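You operate a simulated robot arm through the tools that you are given. There is no shell and no other tool.

Carry out the task below with a simulated robot arm. There is one attempt and no reset: what you move stays moved.

TASK
Load the side winder by its card and zero the wound display.
Fine: the card's core on the spindle and gripped, guide dial at the core's width, brake dial at the card's mark.

Only the result counts: the job must be done as asked and must still hold three seconds after the hand-in. Knocking over, shifting, dropping, spilling or breaking anything else fails it.

THE ROBOT
A 7-joint arm with a fingered hand, fixed in place. Base frame: the origin is at the foot of the arm, x ahead of it, y to its left, z up; the work surface is at about z = 0.9. Lengths are in m, angles in rad, forces in N, time in s.
Its first joint turns from -1.204 to 3.002 rad. Payload 5 kg.
Tool frame: the origin (TCP) lies between the finger pads and is the grasp point; the fingertips stand 0.032 m ahead of it; z points along the fingers, y is the line along which they close. Largest opening 0.16 m; the body of the gripper starts 0.089 m behind the TCP. The gripper is a hand of 3 fingers: y runs from the thumb to the fingers, the wrist lies at [0, 0, -0.252] in the tool frame, and closing takes about 1.5 s.
Orientation is that of the tool frame in the base frame, as a unit quaternion [w, x, y, z]. With the fingers straight down and closing along the base's y, the tool's x points along the base's -x, its y along +y and its z along -z.

THE INTERFACE
- The arm moves only by the tool jog_arm. Its argument "steps" is a list of rows, each a list of 2 entries, a list of its own where there are three numbers: the shift along the tool's x, y, z in m, then the turn, a rotation vector about the tool's x, y, z in rad. In form: [[[x, y, z], [wx, wy, wz]], ...]. A call has 1 to 20 rows; each row is the pose to reach, as a shift and turn from the pose commanded when the call began, along the tool's axes at that moment. "hand" is the gripper command, from -1 (fully open) to 1 (shut), values between in proportion, set as the call begins (left out, the last holds). A row lasts 0.2 s, in which the tool goes at most 0.05 m and 0.15 rad; a call with a longer step from one row to the next is refused whole, and so is a gripper value outside its range. A pose out of reach is approached as far as the arm can. The call stops where the force on the tool passes 40 N (or 10 N more than at its start, if that is more) or the arm is blocked; 0.2 s more then pass. Each finger travels about 0.108 m/s and halts on what it meets, pressing with about 33 N; the grip force reading is that of the motor and also rises with nothing between the fingers. The clock runs only during rows and for 0.2 s after the last one: add rows that repeat a pose to give the fingers time. The reply holds the time, the measured pose of the TCP, the force on the tool along the base axes, the opening and the grip force, in the units named above and with some noise, with the torque about the TCP (base axes, N m) and any sound that the robot's microphone picked up, and new pictures: "show" is both (left out), scene, wrist or none.
- Cameras (640 x 400 px; columns grow to the right, rows downward): "scene" is fixed at [0.0555, -0.6411, 1.6538]; the picture's right is [0.01, -1.00, 0.00], its down [-0.67, -0.01, -0.74] and it looks along [0.74, 0.01, -0.67] (base axes); focal length 362 px, centre (320, 200). "wrist" rides on the gripper at [0.065, -0.004, -0.116] in the tool frame; the picture's right is [0.06, 1.00, 0.00], its down [-0.87, 0.05, -0.49] and it looks along [-0.49, 0.03, 0.87] (tool axes); focal length 261 px, centre (320, 200). There is no depth. A picture from a camera that has moved, and an enlarged one, comes with that camera's place and axes in the base frame and with its lens. The place of the scene camera against the robot may be out by one fixed shift of up to 0.025 m in any direction.
- move_column(by): slides the trunk up (or, below 0, down) by that many m; the arm rides with it, the base frame stays. It gives what a move gives, with no picture.
- move_fingers(finger1, finger2, thumb_bend): sets how far each is bent, from 0 (flat) to 1 (curled in); at 0.3 the hand is open as for a grip, at 0.7 the pads meet at the TCP. One left out holds its place. A second passes; each finger stops where it meets its share of the squeeze, and holds until it gets a number again. A gripper value or a shape takes the hand back. It gives what a move gives, with no picture; readings hold the bend of each and the force on the fingers (four entries, about 0 where the hand has none), thumb and palm.
- preshape(shape): the hand has 3 fingers and takes this shape, open, in about a second: jaw (thumb against the fingers, like two jaws); tri (thumb and two fingers); tip (a fingertip pinch); poke (one finger out to press); point (the index stretched); flat (the hand flat); cup (the hand cupped); fist (a fist). The gripper value then closes the fingers along that shape, each until it touches; the sizes above hold for jaw. It gives what a move gives, with no picture.
- enlarge(camera, box): a new picture of the part [left, top, right, bottom] of that camera's present view, enlarged. The clock stands still meanwhile.
- finish_job(): hands the job in; it is judged then, once.

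Nothing tells you positions but the pictures and the camera data. Unless the task says otherwise, let go and move clear before handing in.

The tools are called as name(argument=value, ...) on one line, values as JSON. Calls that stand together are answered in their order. jog_arm: Moves the arm, as the interface text tells. Its arguments: {"type":"object","properties":{"steps":{"type":"array","items":{"type":"array"}},"hand":{"type":"number"},"show":{"type":"string","enum":["both","scene","wrist","none"]}},"required":["steps"]} The other tools are called the same way: move_column (by) slides the trunk up or down; preshape (shape) gives the hand a shape; move_fingers (finger1, finger2, thumb_bend) moves the fingers one by one; enlarge (camera, box) takes an enlarged picture of a part of a camera's view; finish_job () hands the job in.

At the start:

```text
t: 0.0
tool_pos: [0.629, -0.4937, 1.3447]
tool_rot: [0.0, 0.0, 1.0, 0.0]
wrist_force: [-1.0, 0.4, 0.1]
torque: [0.03, 0.02, -0.02]
opening: 0.1599
grip_force: 0.0
shape: jaw
bend: [0.3, 0.3, 0.3]
finger forces: [0.0, 0.0, 0.1, 0.1, 0.0, 0.1]
trunk travel left (down, up): [-0.825, 0.115]
```

scene: 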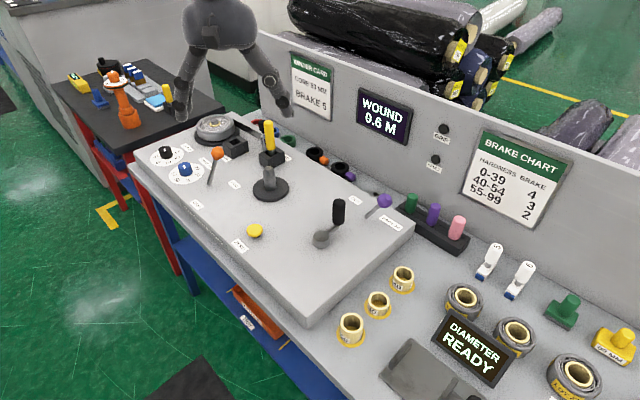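
wrist: 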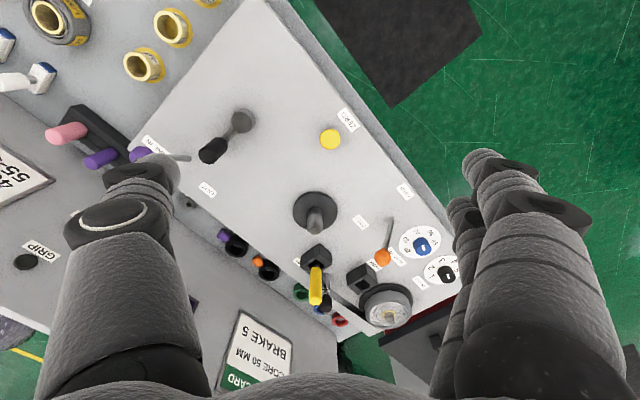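

I see a machine panel with spindle, levers, dials and a yellow button, a winder card on the back wall, and cores on the right side. I'll enlarge the views to read the labels first.

enlarge(camera="scene", box=[270, 40, 430, 140])

enlarge(camera="scene", box=[130, 100, 290, 200])

enlarge(camera="scene", box=[220, 160, 420, 285])

enlarge(camera="scene", box=[320, 240, 480, 340])

enlarge(camera="scene", box=[440, 230, 640, 400])

enlarge(camera="scene", box=[400, 110, 600, 235])

```text
4.00 times, centred on (350, 90) of scene
camera zoom: at [0.0555, -0.6411, 1.6538], right [0.01, -1.0, 0.0], down [-0.67, -0.01, -0.74], along [0.74, 0.01, -0.67], focal length 1449 px, centre (200, 640)
```

zoom: 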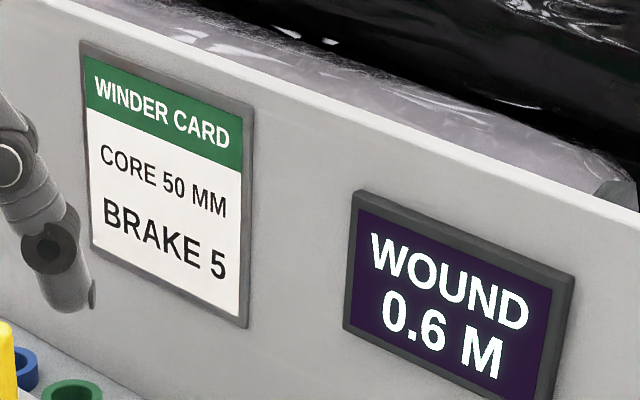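

```text
4.00 times, centred on (210, 150) of scene
camera zoom: at [0.0555, -0.6411, 1.6538], right [0.01, -1.0, 0.0], down [-0.67, -0.01, -0.74], along [0.74, 0.01, -0.67], focal length 1449 px, centre (760, 400)
```

zoom: 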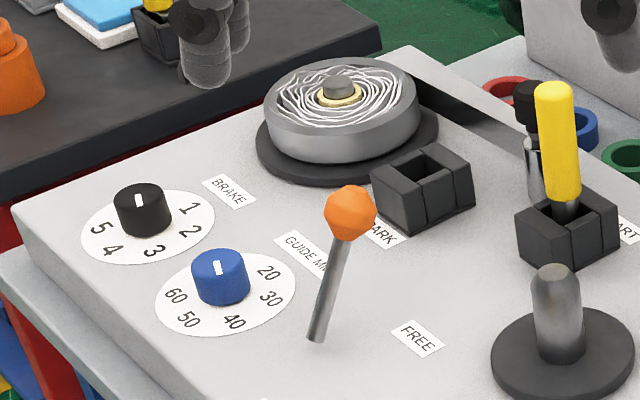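

```text
3.20 times, centred on (320, 222) of scene
camera zoom: at [0.0555, -0.6411, 1.6538], right [0.01, -1.0, 0.0], down [-0.67, -0.01, -0.74], along [0.74, 0.01, -0.67], focal length 1159 px, centre (320, 128)
```

zoom: 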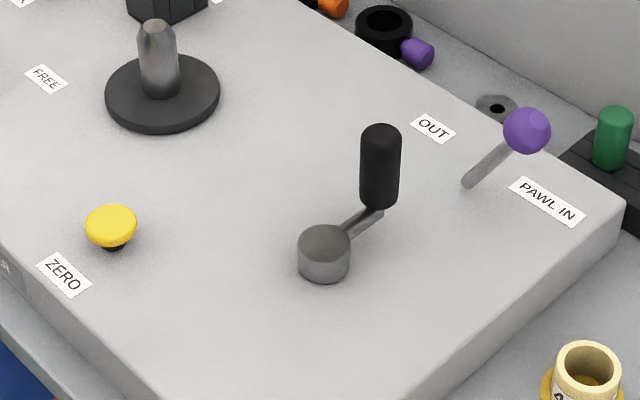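

```text
4.00 times, centred on (400, 290) of scene
camera zoom: at [0.0555, -0.6411, 1.6538], right [0.01, -1.0, 0.0], down [-0.67, -0.01, -0.74], along [0.74, 0.01, -0.67], focal length 1449 px, centre (0, -160)
```

zoom: 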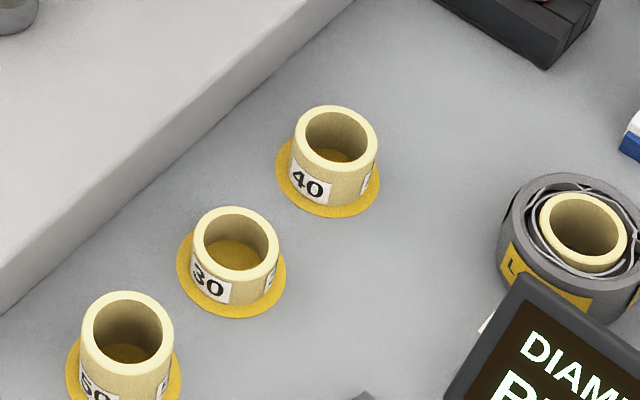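

```text
2.35 times, centred on (540, 315) of scene
camera zoom: at [0.0555, -0.6411, 1.6538], right [0.01, -1.0, 0.0], down [-0.67, -0.01, -0.74], along [0.74, 0.01, -0.67], focal length 852 px, centre (-198, -71)
```

zoom: 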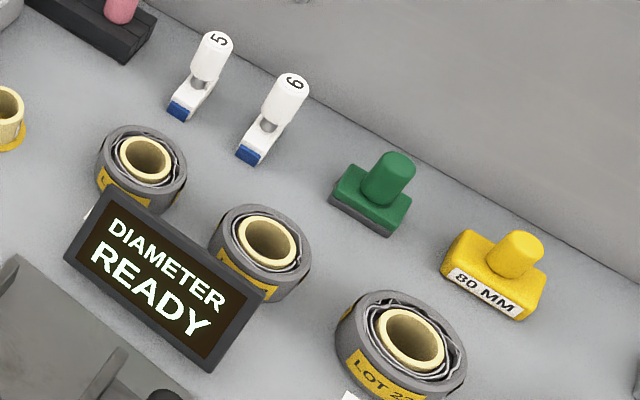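

```text
3.20 times, centred on (500, 172) of scene
camera zoom: at [0.0555, -0.6411, 1.6538], right [0.01, -1.0, 0.0], down [-0.67, -0.01, -0.74], along [0.74, 0.01, -0.67], focal length 1159 px, centre (-256, 288)
```

zoom: 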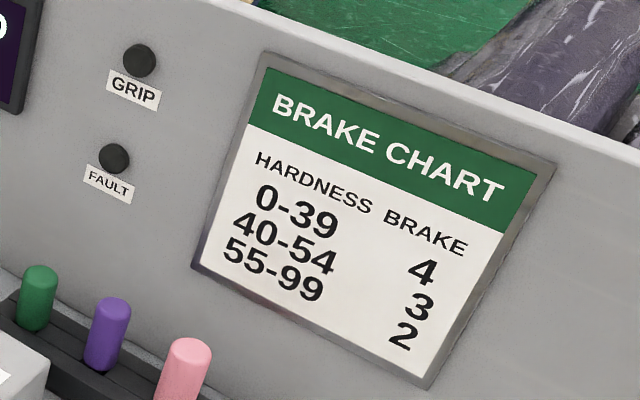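

The card asks for core 50 mm, brake 5. I'll zoom in on the remaining labels and controls.

enlarge(camera="scene", box=[230, 100, 310, 150])

enlarge(camera="scene", box=[220, 130, 300, 180])

enlarge(camera="scene", box=[290, 130, 418, 210])

enlarge(camera="scene", box=[180, 190, 276, 250])

enlarge(camera="wrist", box=[290, 120, 470, 340])

enlarge(camera="wrist", box=[100, 80, 300, 300])

enlarge(camera="scene", box=[320, 300, 480, 400])

```text
8.00 times, centred on (270, 125) of scene
camera zoom: at [0.0555, -0.6411, 1.6538], right [0.01, -1.0, 0.0], down [-0.67, -0.01, -0.74], along [0.74, 0.01, -0.67], focal length 2898 px, centre (720, 800)
```

zoom: 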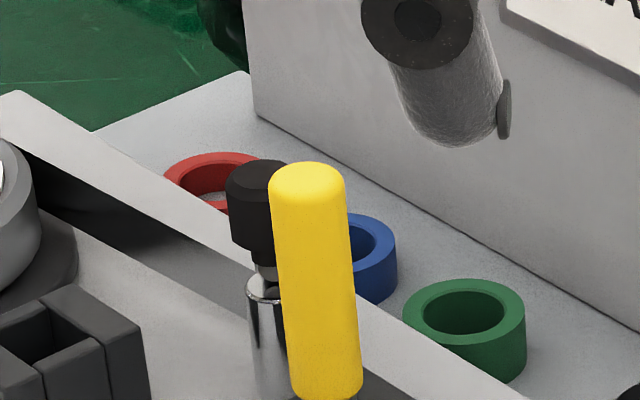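

```text
8.00 times, centred on (260, 155) of scene
camera zoom: at [0.0555, -0.6411, 1.6538], right [0.01, -1.0, 0.0], down [-0.67, -0.01, -0.74], along [0.74, 0.01, -0.67], focal length 2898 px, centre (800, 560)
```

zoom: 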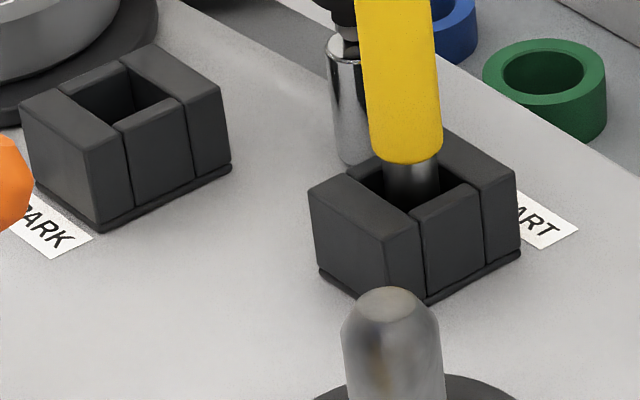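

```text
5.00 times, centred on (354, 170) of scene
camera zoom: at [0.0555, -0.6411, 1.6538], right [0.01, -1.0, 0.0], down [-0.67, -0.01, -0.74], along [0.74, 0.01, -0.67], focal length 1811 px, centre (150, 350)
```

zoom: 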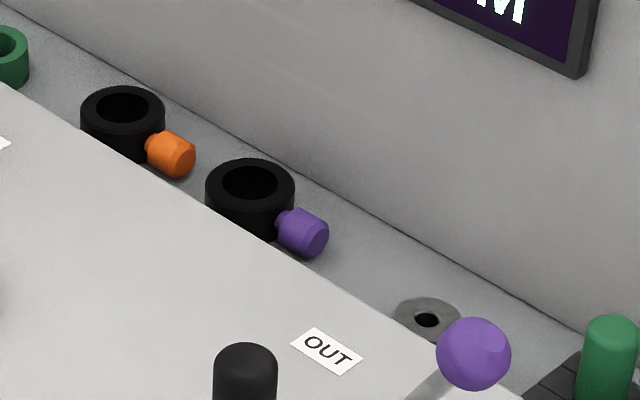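

```text
6.67 times, centred on (228, 220) of scene
camera zoom: at [0.0555, -0.6411, 1.6538], right [0.01, -1.0, 0.0], down [-0.67, -0.01, -0.74], along [0.74, 0.01, -0.67], focal length 2415 px, centre (933, 67)
```

zoom: 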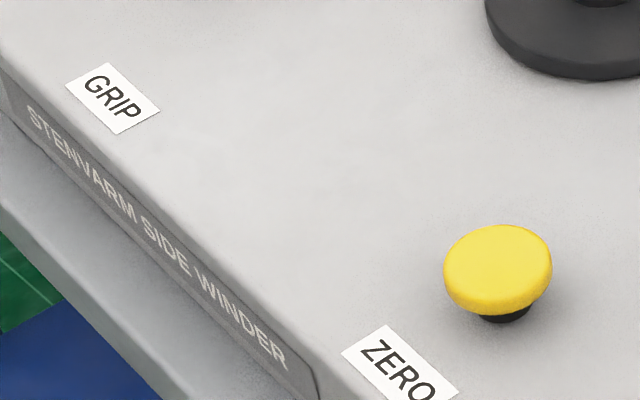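

```text
1.82 times, centred on (380, 230) of wrist
camera zoom: at [0.5655, -0.4984, 1.462], right [-0.06, 1.0, 0.0], down [0.87, 0.05, 0.49], along [0.49, 0.03, -0.87], focal length 474 px, centre (211, 146)
```

zoom: 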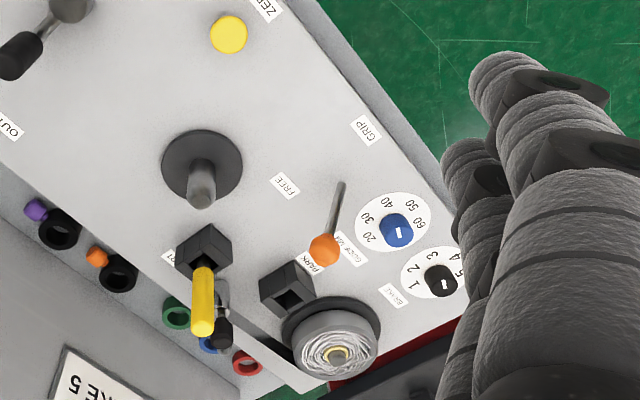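

```text
1.82 times, centred on (200, 190) of wrist
camera zoom: at [0.5655, -0.4984, 1.462], right [-0.06, 1.0, 0.0], down [0.87, 0.05, 0.49], along [0.49, 0.03, -0.87], focal length 474 px, centre (538, 218)
```

zoom: 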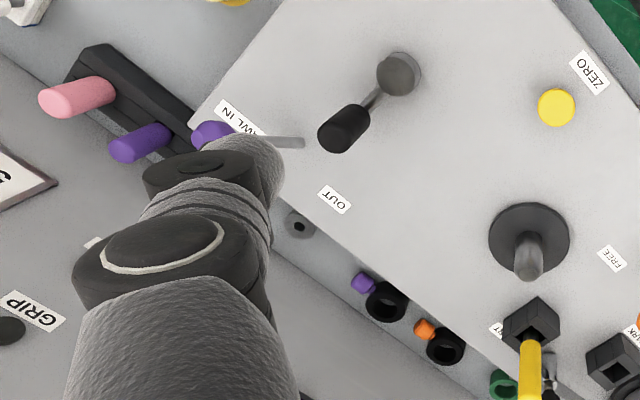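

```text
4.00 times, centred on (400, 350) of scene
camera zoom: at [0.0555, -0.6411, 1.6538], right [0.01, -1.0, 0.0], down [-0.67, -0.01, -0.74], along [0.74, 0.01, -0.67], focal length 1449 px, centre (0, -400)
```

zoom: 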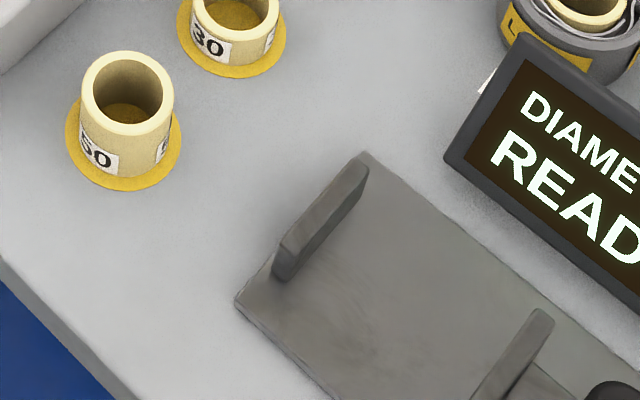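

The card wants core 50, brake 5, and guide 50. I'll move the arm to get a second wrist viewpoint so I can triangulate the panel heights and control positions.

jog_arm(steps=[[[0, 0.05, 0], [0, 0, 0]], [[0, 0.1, 0], [0, 0, 0]], [[0, 0.15, 0], [0, 0, 0]], [[0, 0.2, 0], [0, 0, 0]], [[0, 0.2, 0], [0, 0, 0]]], hand=-1)

```text
t: 1.2
tool_pos: [0.6246, -0.293, 1.3482]
tool_rot: [0.0, 0.0, 1.0, 0.0]
wrist_force: [-0.3, 0.0, 0.3]
torque: [0.06, 0.0, -0.01]
opening: 0.1599
grip_force: 0.1
shape: jaw
bend: [0.3, 0.3, 0.3]
finger forces: [0.1, 0.0, 0.0, 0.0, 0.0, 0.1]
trunk travel left (down, up): [-0.825, 0.115]
camera wrist: at [0.5599, -0.2984, 1.4635], right [-0.06, 1.0, 0.0], down [0.87, 0.05, 0.49], along [0.49, 0.03, -0.87], focal length 261 px, centre (320, 200)
```

scene: 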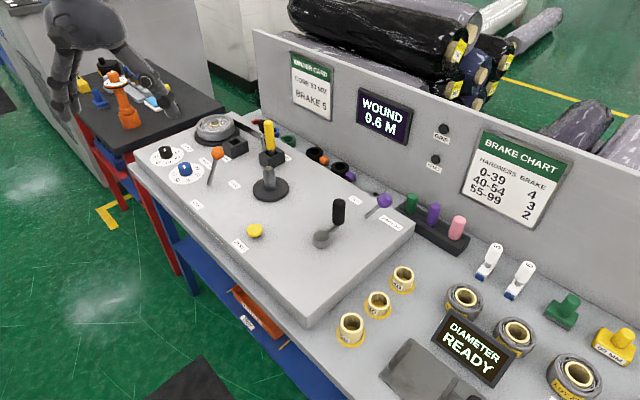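
wrist: 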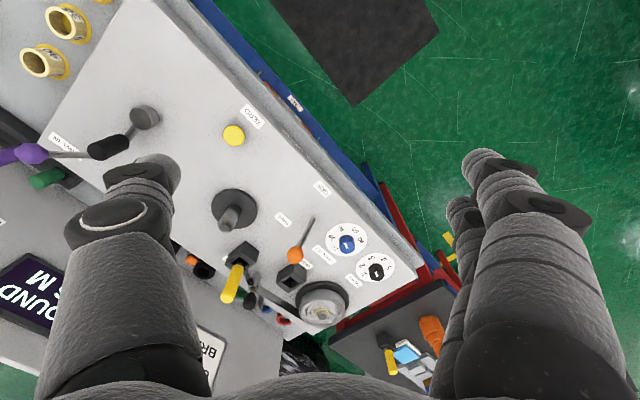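

The panel looks to be about z≈0.91, with the spindle near (0.905,-0.49), the dials near (1.0,-0.20) and (1.07,-0.115), and the orange FREE/GRIP lever tilted toward FREE. I'll approach above the dials next, to check reach and see the markings.

jog_arm(steps=[[[-0.04, 0.01, 0.015], [0, 0, 0]], [[-0.08, 0.02, 0.03], [0, 0, 0]], [[-0.12, 0.03, 0.05], [0, 0, 0]], [[-0.16, 0.04, 0.07], [0, 0, 0]], [[-0.2, 0.05, 0.09], [0, 0, 0]], [[-0.24, 0.06, 0.11], [0, 0, 0]], [[-0.28, 0.08, 0.13], [0, 0, 0]], [[-0.3, 0.1, 0.15], [0, 0, 0]], [[-0.3, 0.1, 0.15], [0, 0, 0]]])

```text
t: 3.2
tool_pos: [0.864, -0.2506, 1.2167]
tool_rot: [0.002, 0.0, 1.0, 0.002]
wrist_force: [-0.3, 0.5, -0.4]
torque: [0.03, -0.01, -0.01]
opening: 0.1599
grip_force: 0.0
shape: jaw
bend: [0.3, 0.3, 0.3]
finger forces: [0.0, 0.1, 0.1, 0.1, 0.1, 0.1]
out of reach, approached as far as the arm can: row 6, 7, 8, 9
trunk travel left (down, up): [-0.825, 0.115]
camera wrist: at [0.798, -0.2554, 1.3318], right [-0.06, 1.0, 0.0], down [0.87, 0.05, 0.49], along [0.49, 0.03, -0.87], focal length 261 px, centre (320, 200)
```

scene: 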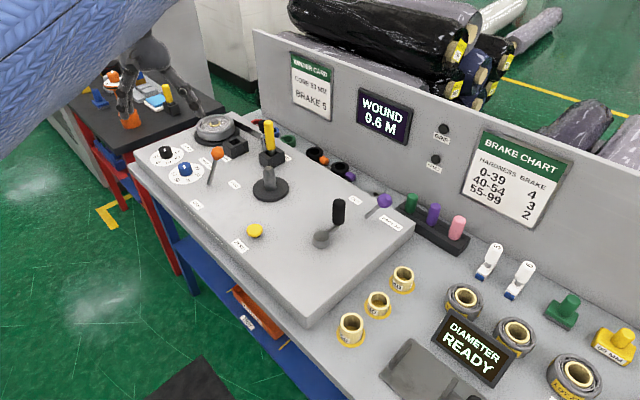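
wrist: 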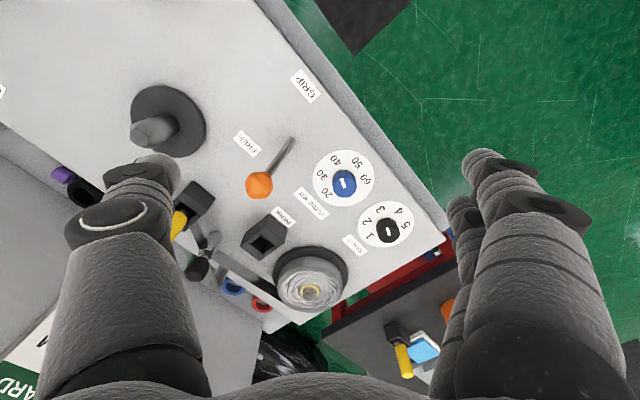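

The arm is fully stretched here with the tool straight down, so I'll need some outward tilt for the far controls. From this vantage I'll read the dials.

enlarge(camera="wrist", box=[290, 130, 430, 260])

enlarge(camera="wrist", box=[120, 60, 330, 260])

enlarge(camera="scene", box=[145, 135, 215, 190])

```text
3.08 times, centred on (360, 195) of wrist
camera zoom: at [0.798, -0.2554, 1.3318], right [-0.06, 1.0, 0.0], down [0.87, 0.05, 0.49], along [0.49, 0.03, -0.87], focal length 802 px, centre (197, 215)
```

zoom: 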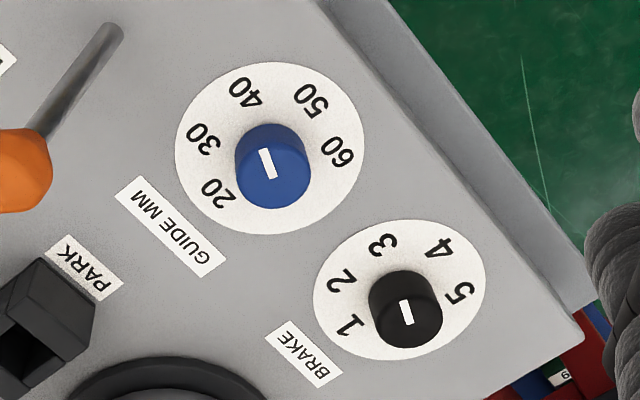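

```text
2.00 times, centred on (225, 160) of wrist
camera zoom: at [0.798, -0.2554, 1.3318], right [-0.06, 1.0, 0.0], down [0.87, 0.05, 0.49], along [0.49, 0.03, -0.87], focal length 521 px, centre (510, 280)
```

zoom: 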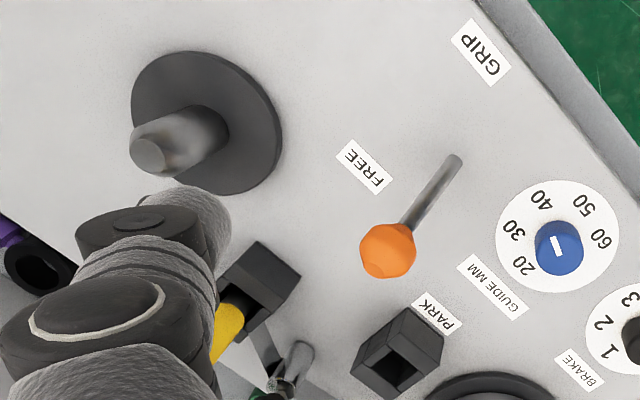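

```text
7.27 times, centred on (180, 162) of scene
camera zoom: at [0.0555, -0.6411, 1.6538], right [0.01, -1.0, 0.0], down [-0.67, -0.01, -0.74], along [0.74, 0.01, -0.67], focal length 2634 px, centre (1338, 473)
```

zoom: 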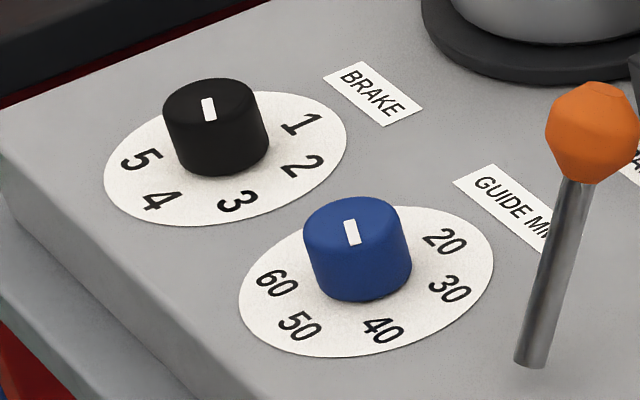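

I need to see exactly where each knob's pointer is. I'll zoom in much closer.

enlarge(camera="scene", box=[155, 140, 179, 164])

enlarge(camera="scene", box=[174, 155, 198, 179])

enlarge(camera="wrist", box=[315, 145, 375, 205])

enlarge(camera="wrist", box=[355, 195, 415, 255])

```text
16.00 times, centred on (167, 152) of scene
camera zoom: at [0.0555, -0.6411, 1.6538], right [0.01, -1.0, 0.0], down [-0.67, -0.01, -0.74], along [0.74, 0.01, -0.67], focal length 5795 px, centre (2768, 968)
```

zoom: 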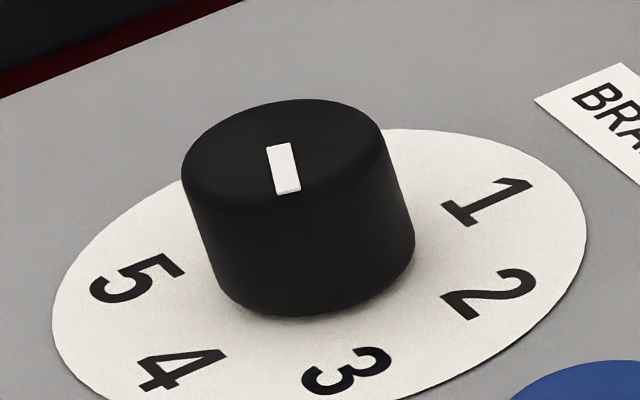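

```text
16.00 times, centred on (186, 167) of scene
camera zoom: at [0.0555, -0.6411, 1.6538], right [0.01, -1.0, 0.0], down [-0.67, -0.01, -0.74], along [0.74, 0.01, -0.67], focal length 5795 px, centre (2464, 728)
```

zoom: 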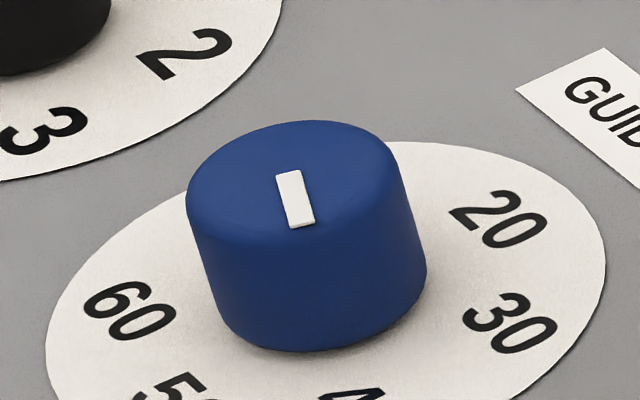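

```text
6.67 times, centred on (345, 175) of wrist
camera zoom: at [0.798, -0.2554, 1.3318], right [-0.06, 1.0, 0.0], down [0.87, 0.05, 0.49], along [0.49, 0.03, -0.87], focal length 1738 px, centre (153, 367)
```

zoom: 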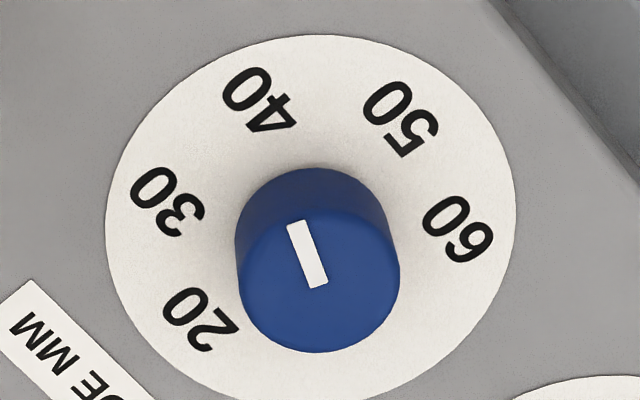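

```text
6.67 times, centred on (385, 225) of wrist
camera zoom: at [0.798, -0.2554, 1.3318], right [-0.06, 1.0, 0.0], down [0.87, 0.05, 0.49], along [0.49, 0.03, -0.87], focal length 1738 px, centre (-113, 33)
```

zoom: 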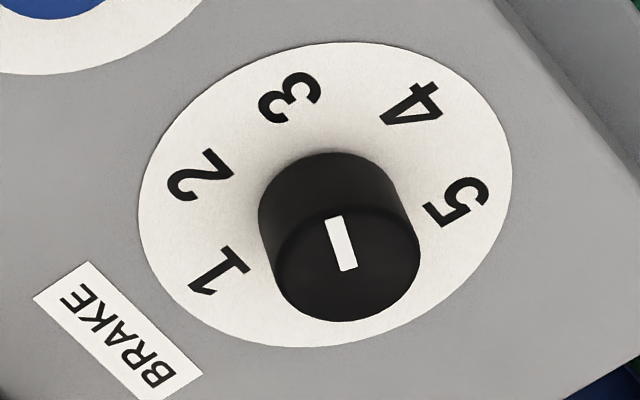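

Both pointers are readable: brake is at 3 (must go clockwise to 5) and guide is at 40 (must go clockwise to 50). I'll back off slightly, staying high and clear of the orange lever, to learn how the commanded pose behaves after a clipped move, then tilt the tool outward.

jog_arm(steps=[[[0.04, 0, 0], [0, 0, 0]], [[0.08, 0, 0], [0, -0.1, 0]], [[0.1, 0, 0], [0, -0.2, 0]], [[0.1, 0, 0], [0, -0.3, 0]], [[0.1, 0, 0], [0, -0.4, 0]], [[0.1, 0, 0], [0, -0.5, 0]], [[0.1, 0, 0], [0, -0.55, 0]], [[0.1, 0, 0], [0, -0.55, 0]]], hand=0)

```text
t: 5.0
tool_pos: [0.7694, -0.2518, 1.2139]
tool_rot: [0.271, 0.0, 0.962, 0.0]
wrist_force: [0.4, -0.4, -0.7]
torque: [0.03, -0.01, -0.01]
opening: 0.0806
grip_force: 0.1
shape: jaw
bend: [0.72, 0.72, 0.7]
finger forces: [0.0, 0.1, 0.0, 0.0, 0.0, 0.0]
trunk travel left (down, up): [-0.825, 0.115]
camera wrist: at [0.6546, -0.2579, 1.2798], right [-0.05, 1.0, -0.03], down [0.48, 0.05, 0.87], along [0.87, 0.03, -0.49], focal length 261 px, centre (320, 200)
```

scene: 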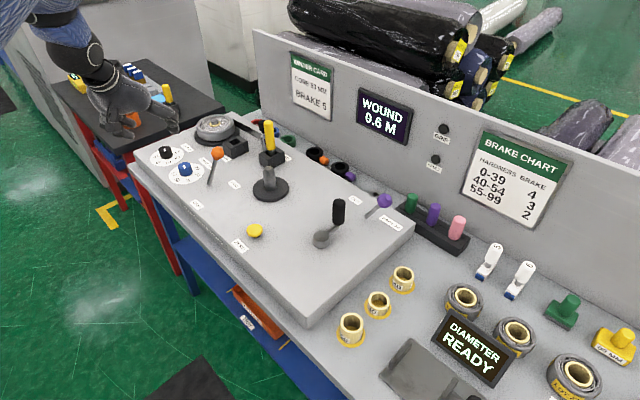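
wrist: 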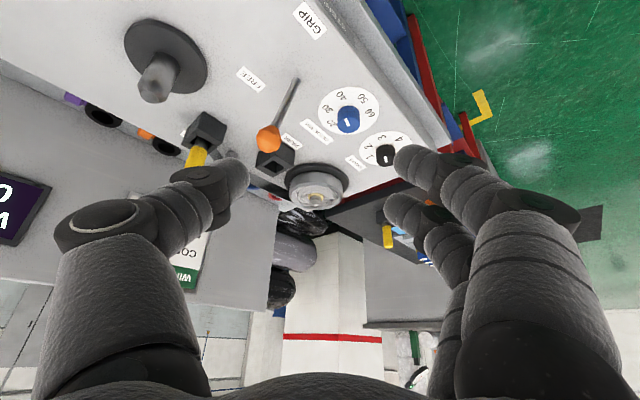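

The clipped command resets to the reached pose, which makes bookkeeping simple. Next I hover above the blue guide knob (~(0.99,-0.20)) with the tool tilted outward and yawed a little, to keep the thumb away from the orange lever.

jog_arm(steps=[[[-0.012, 0.0063, 0.034], [0.0163, 0, 0.0266]], [[-0.023, 0.0127, 0.068], [0.0327, 0, 0.0533]], [[-0.035, 0.019, 0.102], [0.049, 0, 0.08]], [[-0.046, 0.025, 0.136], [0.0653, 0, 0.1066]], [[-0.058, 0.032, 0.17], [0.0817, 0, 0.1332]], [[-0.069, 0.038, 0.204], [0.098, 0, 0.16]], [[-0.081, 0.044, 0.238], [0.1143, 0, 0.1865]], [[-0.0924, 0.0507, 0.2725], [0.1307, 0, 0.2131]], [[-0.0924, 0.0507, 0.2725], [0.1307, 0, 0.2131]]], hand=0)

```text
t: 7.0
tool_pos: [0.9233, -0.2716, 1.0936]
tool_rot: [0.269, 0.119, 0.955, -0.033]
wrist_force: [-0.3, 0.4, 0.3]
torque: [-0.03, -0.04, 0.02]
opening: 0.0805
grip_force: 0.0
shape: jaw
bend: [0.72, 0.72, 0.7]
finger forces: [0.0, 0.1, 0.1, 0.0, 0.0, 0.0]
out of reach, approached as far as the arm can: row 5, 6, 7, 8, 9
trunk travel left (down, up): [-0.825, 0.115]
camera wrist: at [0.8122, -0.2474, 1.1588], right [0.19, 0.98, -0.03], down [0.48, -0.07, 0.87], along [0.85, -0.18, -0.49], focal length 261 px, centre (320, 200)
```

scene: 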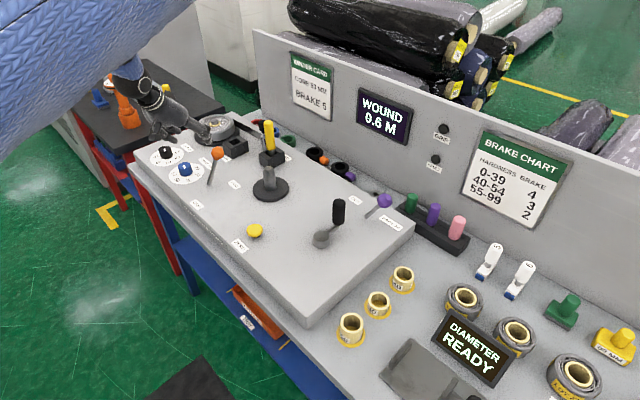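
wrist: 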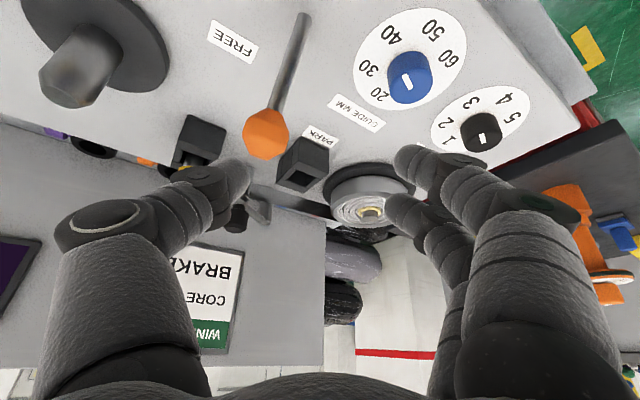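

The shoulder is too high for reaching this far and low, so I'll retract up and back, then lower the trunk to gain reach.

jog_arm(steps=[[[0.009, -0.0074, -0.0408], [0, 0, 0]], [[0.018, -0.0148, -0.0815], [0, 0, 0]], [[0.027, -0.0223, -0.1223], [0, 0, 0]], [[0.036, -0.0297, -0.163], [0, 0, 0]], [[0.0455, -0.037, -0.204], [0, 0, 0]], [[0.0546, -0.0445, -0.2446], [0, 0, 0]], [[0.0637, -0.052, -0.2854], [0, 0, 0]], [[0.0728, -0.0594, -0.3262], [0, 0, 0]], [[0.082, -0.0668, -0.367], [0, 0, 0]], [[0.091, -0.0742, -0.4077], [0, 0, 0]], [[0.091, -0.0742, -0.4077], [0, 0, 0]]], show="none")

move_column(by=-0.3)

```text
t: 9.4
tool_pos: [0.6317, -0.2797, 1.3909]
tool_rot: [0.269, 0.12, 0.955, -0.033]
wrist_force: [0.6, -0.7, -0.7]
torque: [0.0, 0.04, -0.01]
opening: 0.0804
grip_force: 0.0
shape: jaw
bend: [0.72, 0.72, 0.7]
finger forces: [0.1, 0.0, 0.1, 0.0, 0.0, 0.1]
trunk travel left (down, up): [-0.825, 0.115]
```

```text
t: 12.4
tool_pos: [0.6291, -0.2793, 1.0937]
tool_rot: [0.268, 0.12, 0.955, -0.034]
wrist_force: [-0.8, -0.8, 0.6]
torque: [0.02, -0.01, 0.02]
opening: 0.0806
grip_force: 0.1
shape: jaw
bend: [0.72, 0.72, 0.7]
finger forces: [0.1, 0.0, 0.0, 0.1, 0.0, 0.0]
trunk travel left (down, up): [-0.525, 0.415]
```

The trunk dropped 0.3 m with the arm. I'll raise the tool and lower the trunk further.

jog_arm(steps=[[[-0.0224, 0, -0.0365], [0, 0, 0]], [[-0.0448, 0, -0.0731], [0, 0, 0]], [[-0.0672, 0, -0.1096], [0, 0, 0]], [[-0.0896, 0, -0.1462], [0, 0, 0]], [[-0.112, 0, -0.1827], [0, 0, 0]], [[-0.1344, 0, -0.2193], [0, 0, 0]], [[-0.1568, 0, -0.2558], [0, 0, 0]], [[-0.1568, 0, -0.2558], [0, 0, 0]]], show="none")

move_column(by=-0.2)

```text
t: 14.2
tool_pos: [0.6294, -0.2797, 1.3977]
tool_rot: [0.269, 0.12, 0.955, -0.033]
wrist_force: [0.3, -0.4, -0.2]
torque: [0.0, -0.01, 0.02]
opening: 0.0806
grip_force: 0.0
shape: jaw
bend: [0.72, 0.72, 0.7]
finger forces: [0.0, 0.0, 0.0, 0.0, 0.0, 0.0]
trunk travel left (down, up): [-0.525, 0.415]
```

```text
t: 16.4
tool_pos: [0.629, -0.2784, 1.1974]
tool_rot: [0.27, 0.119, 0.955, -0.033]
wrist_force: [-0.1, 0.0, -0.3]
torque: [0.01, -0.07, -0.02]
opening: 0.0806
grip_force: 0.1
shape: jaw
bend: [0.72, 0.72, 0.7]
finger forces: [0.0, 0.0, 0.1, 0.1, 0.0, 0.1]
trunk travel left (down, up): [-0.325, 0.615]
```

Trunk is 0.5 m lower now. I'll move to hover above the blue guide knob.

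jog_arm(steps=[[[-0.0217, 0.0183, 0.0351], [0, 0, 0]], [[-0.0433, 0.0365, 0.0702], [0, 0, 0]], [[-0.065, 0.0548, 0.1053], [0, 0, 0]], [[-0.0866, 0.0731, 0.1404], [0, 0, 0]], [[-0.1083, 0.0913, 0.1754], [0, 0, 0]], [[-0.13, 0.1096, 0.2105], [0, 0, 0]], [[-0.1516, 0.1279, 0.2456], [0, 0, 0]], [[-0.1733, 0.1461, 0.2807], [0, 0, 0]], [[-0.1949, 0.1644, 0.3158], [0, 0, 0]], [[-0.1949, 0.1644, 0.3158], [0, 0, 0]]])

```text
t: 18.6
tool_pos: [0.9463, -0.2578, 0.9996]
tool_rot: [0.272, 0.117, 0.955, -0.031]
wrist_force: [-4.0, 9.4, 5.9]
torque: [-0.08, 0.07, -0.19]
opening: 0.072
grip_force: 0.0
shape: jaw
bend: [0.72, 0.72, 0.72]
finger forces: [0.1, 0.1, 0.0, 0.0, 11.5, 0.0]
out of reach, approached as far as the arm can: row 5, 6, 7, 8, 9, 10
trunk travel left (down, up): [-0.325, 0.615]
camera wrist: at [0.8328, -0.2347, 1.0649], right [0.19, 0.98, -0.03], down [0.48, -0.07, 0.88], along [0.86, -0.18, -0.48], focal length 261 px, centre (320, 200)
```

scene: 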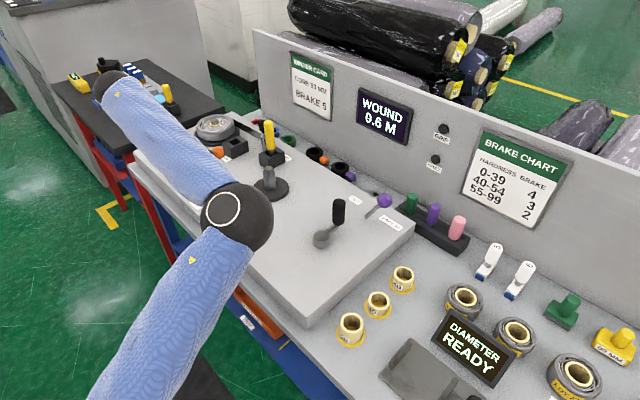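
wrist: 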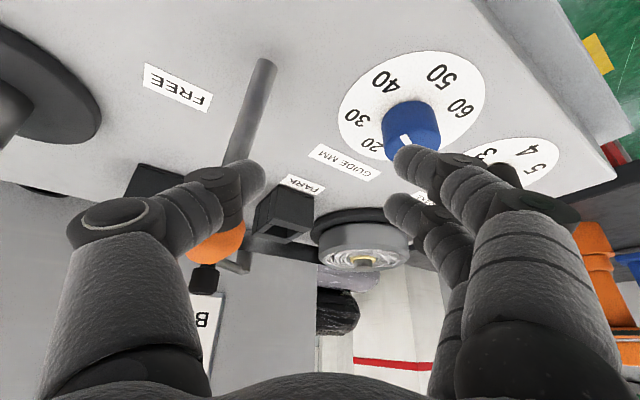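

The thumb is touching the orange lever because the arm deviated on a reach limit. I'll back away immediately (up, back and left), then check whether the lever moved.

jog_arm(steps=[[[0.003, 0.012, -0.03], [0, 0, 0]], [[0.006, 0.02, -0.07], [0, 0, 0]], [[0.006, 0.02, -0.11], [0, 0, 0]], [[0.006, 0.02, -0.15], [0, 0, 0]], [[0.006, 0.02, -0.15], [0, 0, 0]]])

```text
t: 19.8
tool_pos: [0.8505, -0.2464, 1.1082]
tool_rot: [0.274, 0.117, 0.954, -0.025]
wrist_force: [-0.4, 0.5, 0.0]
torque: [0.02, 0.03, -0.03]
opening: 0.0801
grip_force: 0.1
shape: jaw
bend: [0.72, 0.72, 0.7]
finger forces: [0.0, 0.0, 0.0, 0.0, 0.1, 0.1]
out of reach, approached as far as the arm can: row 1, 2, 3, 4, 5
trunk travel left (down, up): [-0.325, 0.615]
camera wrist: at [0.7351, -0.225, 1.1726], right [0.19, 0.98, -0.02], down [0.47, -0.07, 0.88], along [0.86, -0.17, -0.48], focal length 261 px, centre (320, 200)
```

scene: 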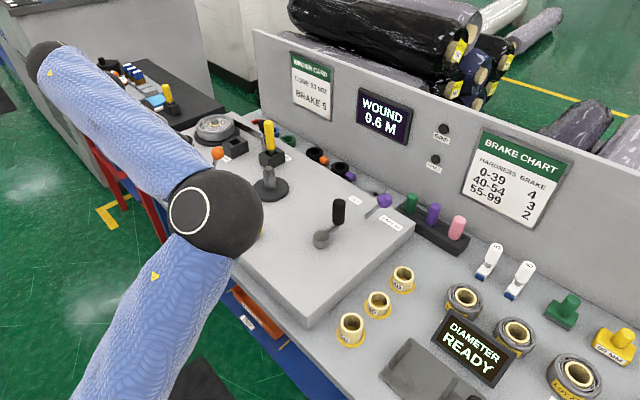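
wrist: 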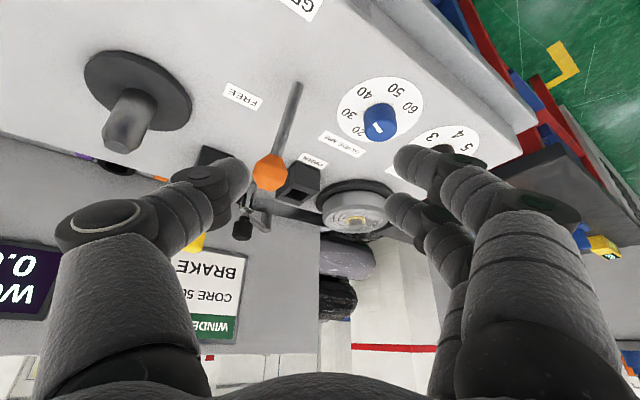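

The lever still stands at FREE. The arm has hit a joint limit in this elbow-out posture, so I'll retract to a neutral tool-down pose and look at the arm's posture before retrying.

jog_arm(steps=[[[0, 0, -0.04], [0, 0.1, 0]], [[0, 0, -0.08], [0, 0.2, 0]], [[0, 0, -0.12], [0, 0.3, 0]], [[0, 0, -0.16], [0, 0.4, 0]], [[0, 0, -0.2], [0, 0.5, 0]], [[0, 0, -0.2], [0, 0.55, 0]], [[0, 0, -0.2], [0, 0.55, 0]]])

```text
t: 21.4
tool_pos: [0.6582, -0.269, 1.1297]
tool_rot: [0.039, 0.125, 0.99, 0.044]
wrist_force: [-0.6, -0.5, -0.5]
torque: [0.01, 0.01, 0.02]
opening: 0.08
grip_force: 0.2
shape: jaw
bend: [0.72, 0.72, 0.7]
finger forces: [0.0, 0.0, 0.0, 0.0, 0.0, 0.1]
out of reach, approached as far as the arm can: row 1, 2, 3, 4, 5, 6, 7
trunk travel left (down, up): [-0.325, 0.615]
camera wrist: at [0.5848, -0.2669, 1.2405], right [0.18, 0.98, 0.09], down [0.81, -0.2, 0.55], along [0.56, -0.03, -0.83], focal length 261 px, centre (320, 200)
```

scene: 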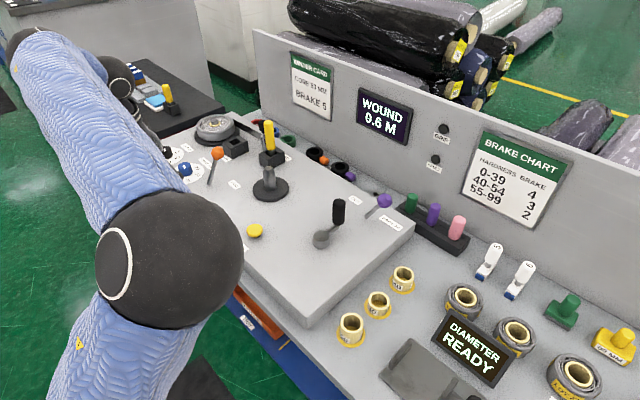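
wrist: 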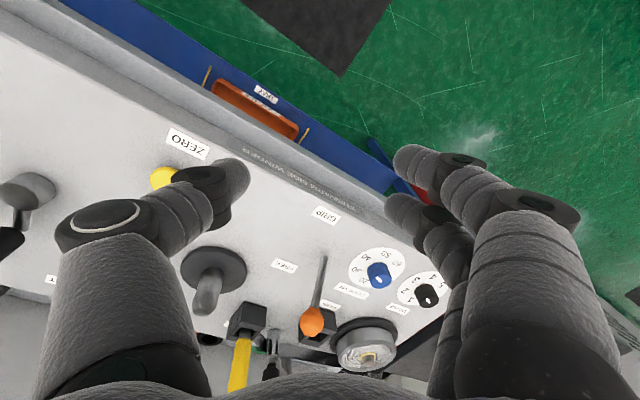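

The posture is cramped with the elbow up beside the scene camera. I'll go back toward the starting orientation (tool down, no yaw) further right, and see whether the arm untangles.

jog_arm(steps=[[[-0.004, -0.028, -0.0225], [0.015, 0.013, -0.042]], [[-0.009, -0.056, -0.045], [0.03, 0.026, -0.083]], [[-0.013, -0.085, -0.0675], [0.044, 0.039, -0.125]], [[-0.017, -0.113, -0.09], [0.059, 0.052, -0.167]], [[-0.022, -0.141, -0.1125], [0.073, 0.065, -0.208]], [[-0.026, -0.169, -0.135], [0.088, 0.078, -0.25]], [[-0.026, -0.169, -0.135], [0.088, 0.078, -0.25]]])

```text
t: 23.0
tool_pos: [0.6061, -0.438, 1.1391]
tool_rot: [0.03, -0.001, 0.999, 0.014]
wrist_force: [-0.5, -0.1, 0.5]
torque: [-0.04, -0.01, -0.01]
opening: 0.0799
grip_force: 0.0
shape: jaw
bend: [0.72, 0.72, 0.7]
finger forces: [0.0, 0.0, 0.0, 0.1, 0.0, 0.1]
out of reach, approached as far as the arm can: row 1, 2, 3, 4, 5, 6, 7
trunk travel left (down, up): [-0.325, 0.615]
camera wrist: at [0.5344, -0.4468, 1.2507], right [-0.06, 1.0, 0.02], down [0.84, 0.04, 0.55], along [0.54, 0.05, -0.84], focal length 261 px, centre (320, 200)
```

scene: 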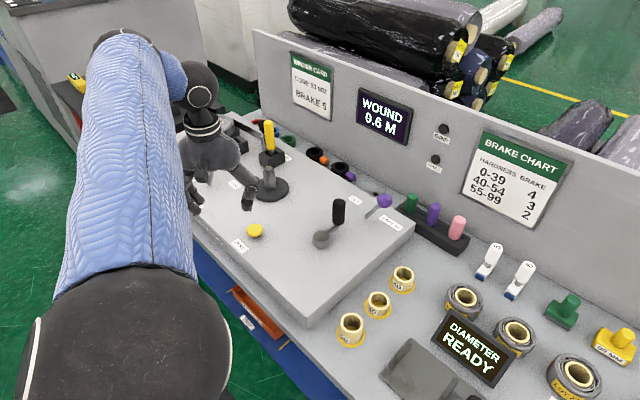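
wrist: 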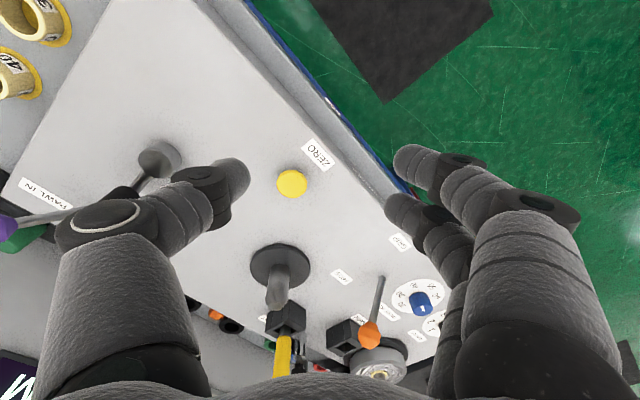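

The first joint seems to be near its right-hand limit with the elbow swung out to the right. I'll raise the trunk again and return near the starting pose to recover a better posture.

move_column(by=0.3)

jog_arm(steps=[[[0, 0, 0.04], [0, 0, 0]], [[0, 0, 0.08], [0, 0, 0]], [[0, 0, 0.1], [0, 0, 0]], [[0, 0, 0.1], [0, 0, 0]]], show="scene")

```text
t: 26.0
tool_pos: [0.606, -0.4384, 1.4383]
tool_rot: [0.03, -0.001, 0.999, 0.014]
wrist_force: [0.3, 0.1, -0.7]
torque: [0.01, 0.02, 0.03]
opening: 0.0799
grip_force: 0.0
shape: jaw
bend: [0.72, 0.72, 0.7]
finger forces: [0.1, 0.0, 0.0, 0.0, 0.1, 0.0]
trunk travel left (down, up): [-0.625, 0.315]
```

```text
t: 27.0
tool_pos: [0.6126, -0.4357, 1.3406]
tool_rot: [0.03, -0.001, 0.999, 0.014]
wrist_force: [0.2, 0.6, -0.8]
torque: [-0.02, -0.01, 0.0]
opening: 0.0798
grip_force: 0.1
shape: jaw
bend: [0.72, 0.72, 0.7]
finger forces: [0.0, 0.0, 0.1, 0.0, 0.0, 0.0]
trunk travel left (down, up): [-0.625, 0.315]
```

scene: 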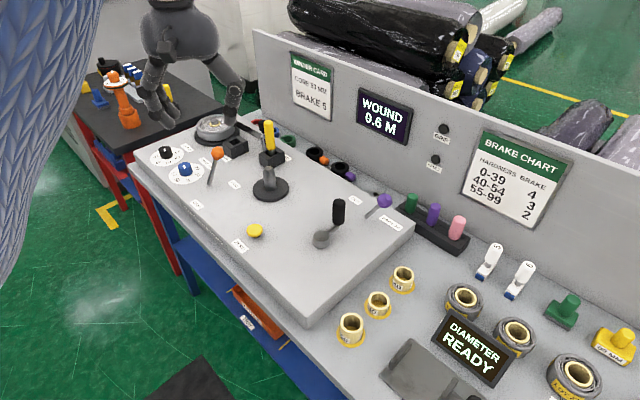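

The arm moves freely again. I'll extend outward progressively with a small tilt, keeping high, and watch for limits.

jog_arm(steps=[[[-0.027, 0.027, 0.008], [0.012, -0.048, 0.04]], [[-0.055, 0.054, 0.016], [0.023, -0.096, 0.08]], [[-0.082, 0.082, 0.024], [0.035, -0.144, 0.12]], [[-0.11, 0.109, 0.032], [0.046, -0.192, 0.16]], [[-0.137, 0.136, 0.04], [0.058, -0.24, 0.2]], [[-0.137, 0.136, 0.04], [0.058, -0.24, 0.2]]], show="scene")

```text
t: 28.4
tool_pos: [0.747, -0.3005, 1.3124]
tool_rot: [0.15, 0.102, 0.983, -0.011]
wrist_force: [0.0, -0.6, -0.8]
torque: [0.0, -0.01, -0.01]
opening: 0.0802
grip_force: 0.1
shape: jaw
bend: [0.72, 0.72, 0.7]
finger forces: [0.0, 0.1, 0.1, 0.1, 0.0, 0.0]
trunk travel left (down, up): [-0.625, 0.315]
```

scene: 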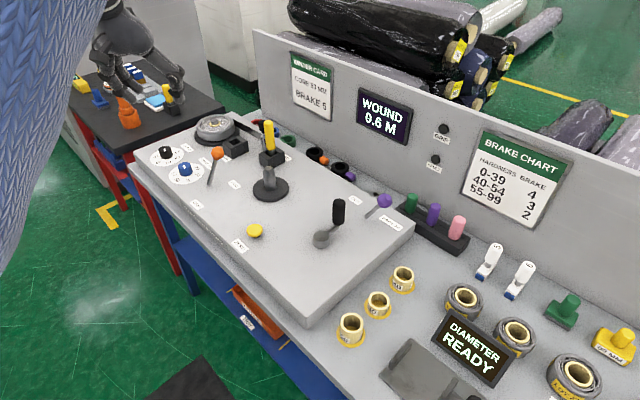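

jog_arm(steps=[[[-0.0155, 0.0203, 0.0336], [0, -0.025, 0]], [[-0.031, 0.0406, 0.0672], [0, -0.05, 0]], [[-0.0464, 0.061, 0.1007], [0, -0.075, 0]], [[-0.0619, 0.0813, 0.1343], [0, -0.1, 0]], [[-0.0619, 0.0813, 0.1343], [0, -0.1, 0]]], show="scene")

```text
t: 29.6
tool_pos: [0.8671, -0.2404, 1.202]
tool_rot: [0.197, 0.1, 0.975, -0.017]
wrist_force: [-0.8, 0.4, 0.1]
torque: [0.0, -0.02, 0.01]
opening: 0.0801
grip_force: 0.0
shape: jaw
bend: [0.72, 0.72, 0.7]
finger forces: [0.0, 0.1, 0.0, 0.1, 0.0, 0.0]
trunk travel left (down, up): [-0.625, 0.315]
```

scene: 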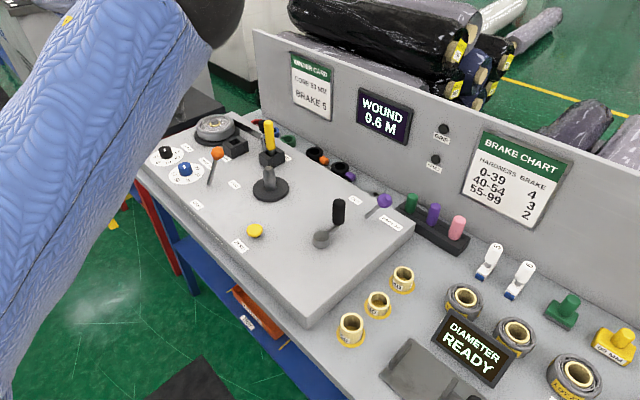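

jog_arm(steps=[[[-0.0045, 0.0107, 0.0388], [0, -0.033, 0]], [[-0.009, 0.0214, 0.0776], [0, -0.067, 0]], [[-0.0135, 0.0321, 0.1164], [0, -0.1, 0]], [[-0.0135, 0.0321, 0.1164], [0, -0.1, 0]]], show="both")

```text
t: 30.6
tool_pos: [0.9267, -0.2206, 1.1014]
tool_rot: [0.247, 0.099, 0.964, -0.022]
wrist_force: [-0.4, -0.1, -0.3]
torque: [-0.03, -0.01, 0.0]
opening: 0.0801
grip_force: 0.1
shape: jaw
bend: [0.72, 0.72, 0.7]
finger forces: [0.1, 0.0, 0.0, 0.1, 0.0, 0.0]
trunk travel left (down, up): [-0.625, 0.315]
camera wrist: at [0.8176, -0.2023, 1.1729], right [0.15, 0.99, -0.02], down [0.53, -0.06, 0.85], along [0.84, -0.14, -0.53], focal length 261 px, centre (320, 200)
```

scene: 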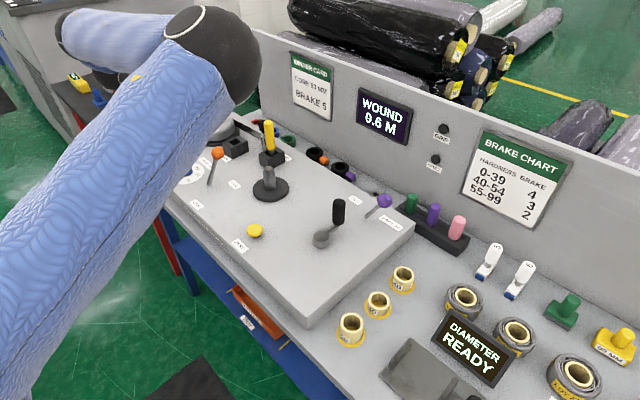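
wrist: 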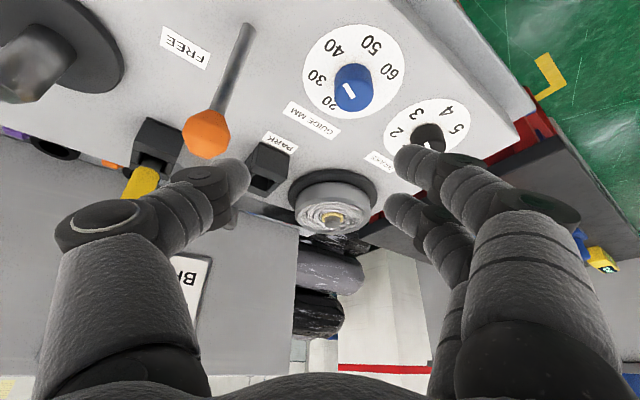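

No limits hit this time. Continuing down to a hover just above the blue knob.

jog_arm(steps=[[[-0.006, 0.0106, 0.03], [0, -0.017, 0]], [[-0.012, 0.0212, 0.06], [0, -0.033, 0]], [[-0.0176, 0.0318, 0.0905], [0, -0.05, 0]], [[-0.0176, 0.0318, 0.0905], [0, -0.05, 0]]], show="both")

```text
t: 31.6
tool_pos: [0.9663, -0.2245, 1.0364]
tool_rot: [0.271, 0.097, 0.957, -0.023]
wrist_force: [-0.2, 0.2, -0.4]
torque: [-0.01, -0.04, -0.01]
opening: 0.0801
grip_force: 0.0
shape: jaw
bend: [0.72, 0.72, 0.7]
finger forces: [0.0, 0.0, 0.1, 0.0, 0.0, 0.0]
out of reach, approached as far as the arm can: row 2, 3, 4
trunk travel left (down, up): [-0.625, 0.315]
camera wrist: at [0.8521, -0.207, 1.1015], right [0.15, 0.99, -0.02], down [0.48, -0.05, 0.87], along [0.86, -0.14, -0.49], focal length 261 px, centre (320, 200)
```

scene: 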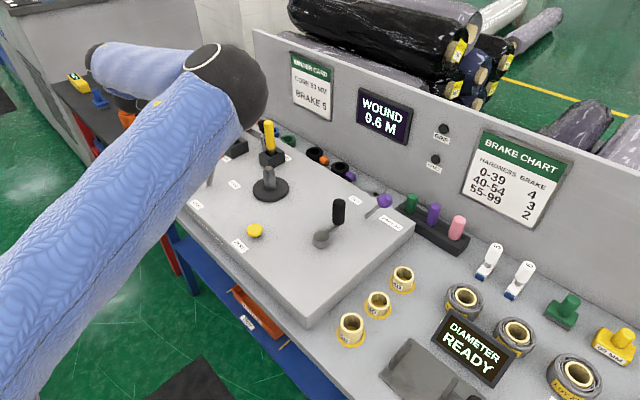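
wrist: 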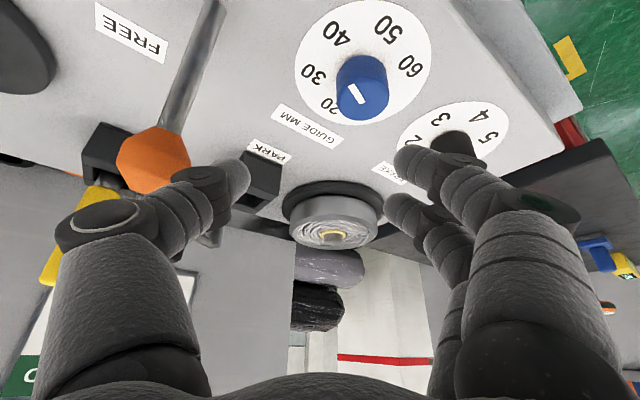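

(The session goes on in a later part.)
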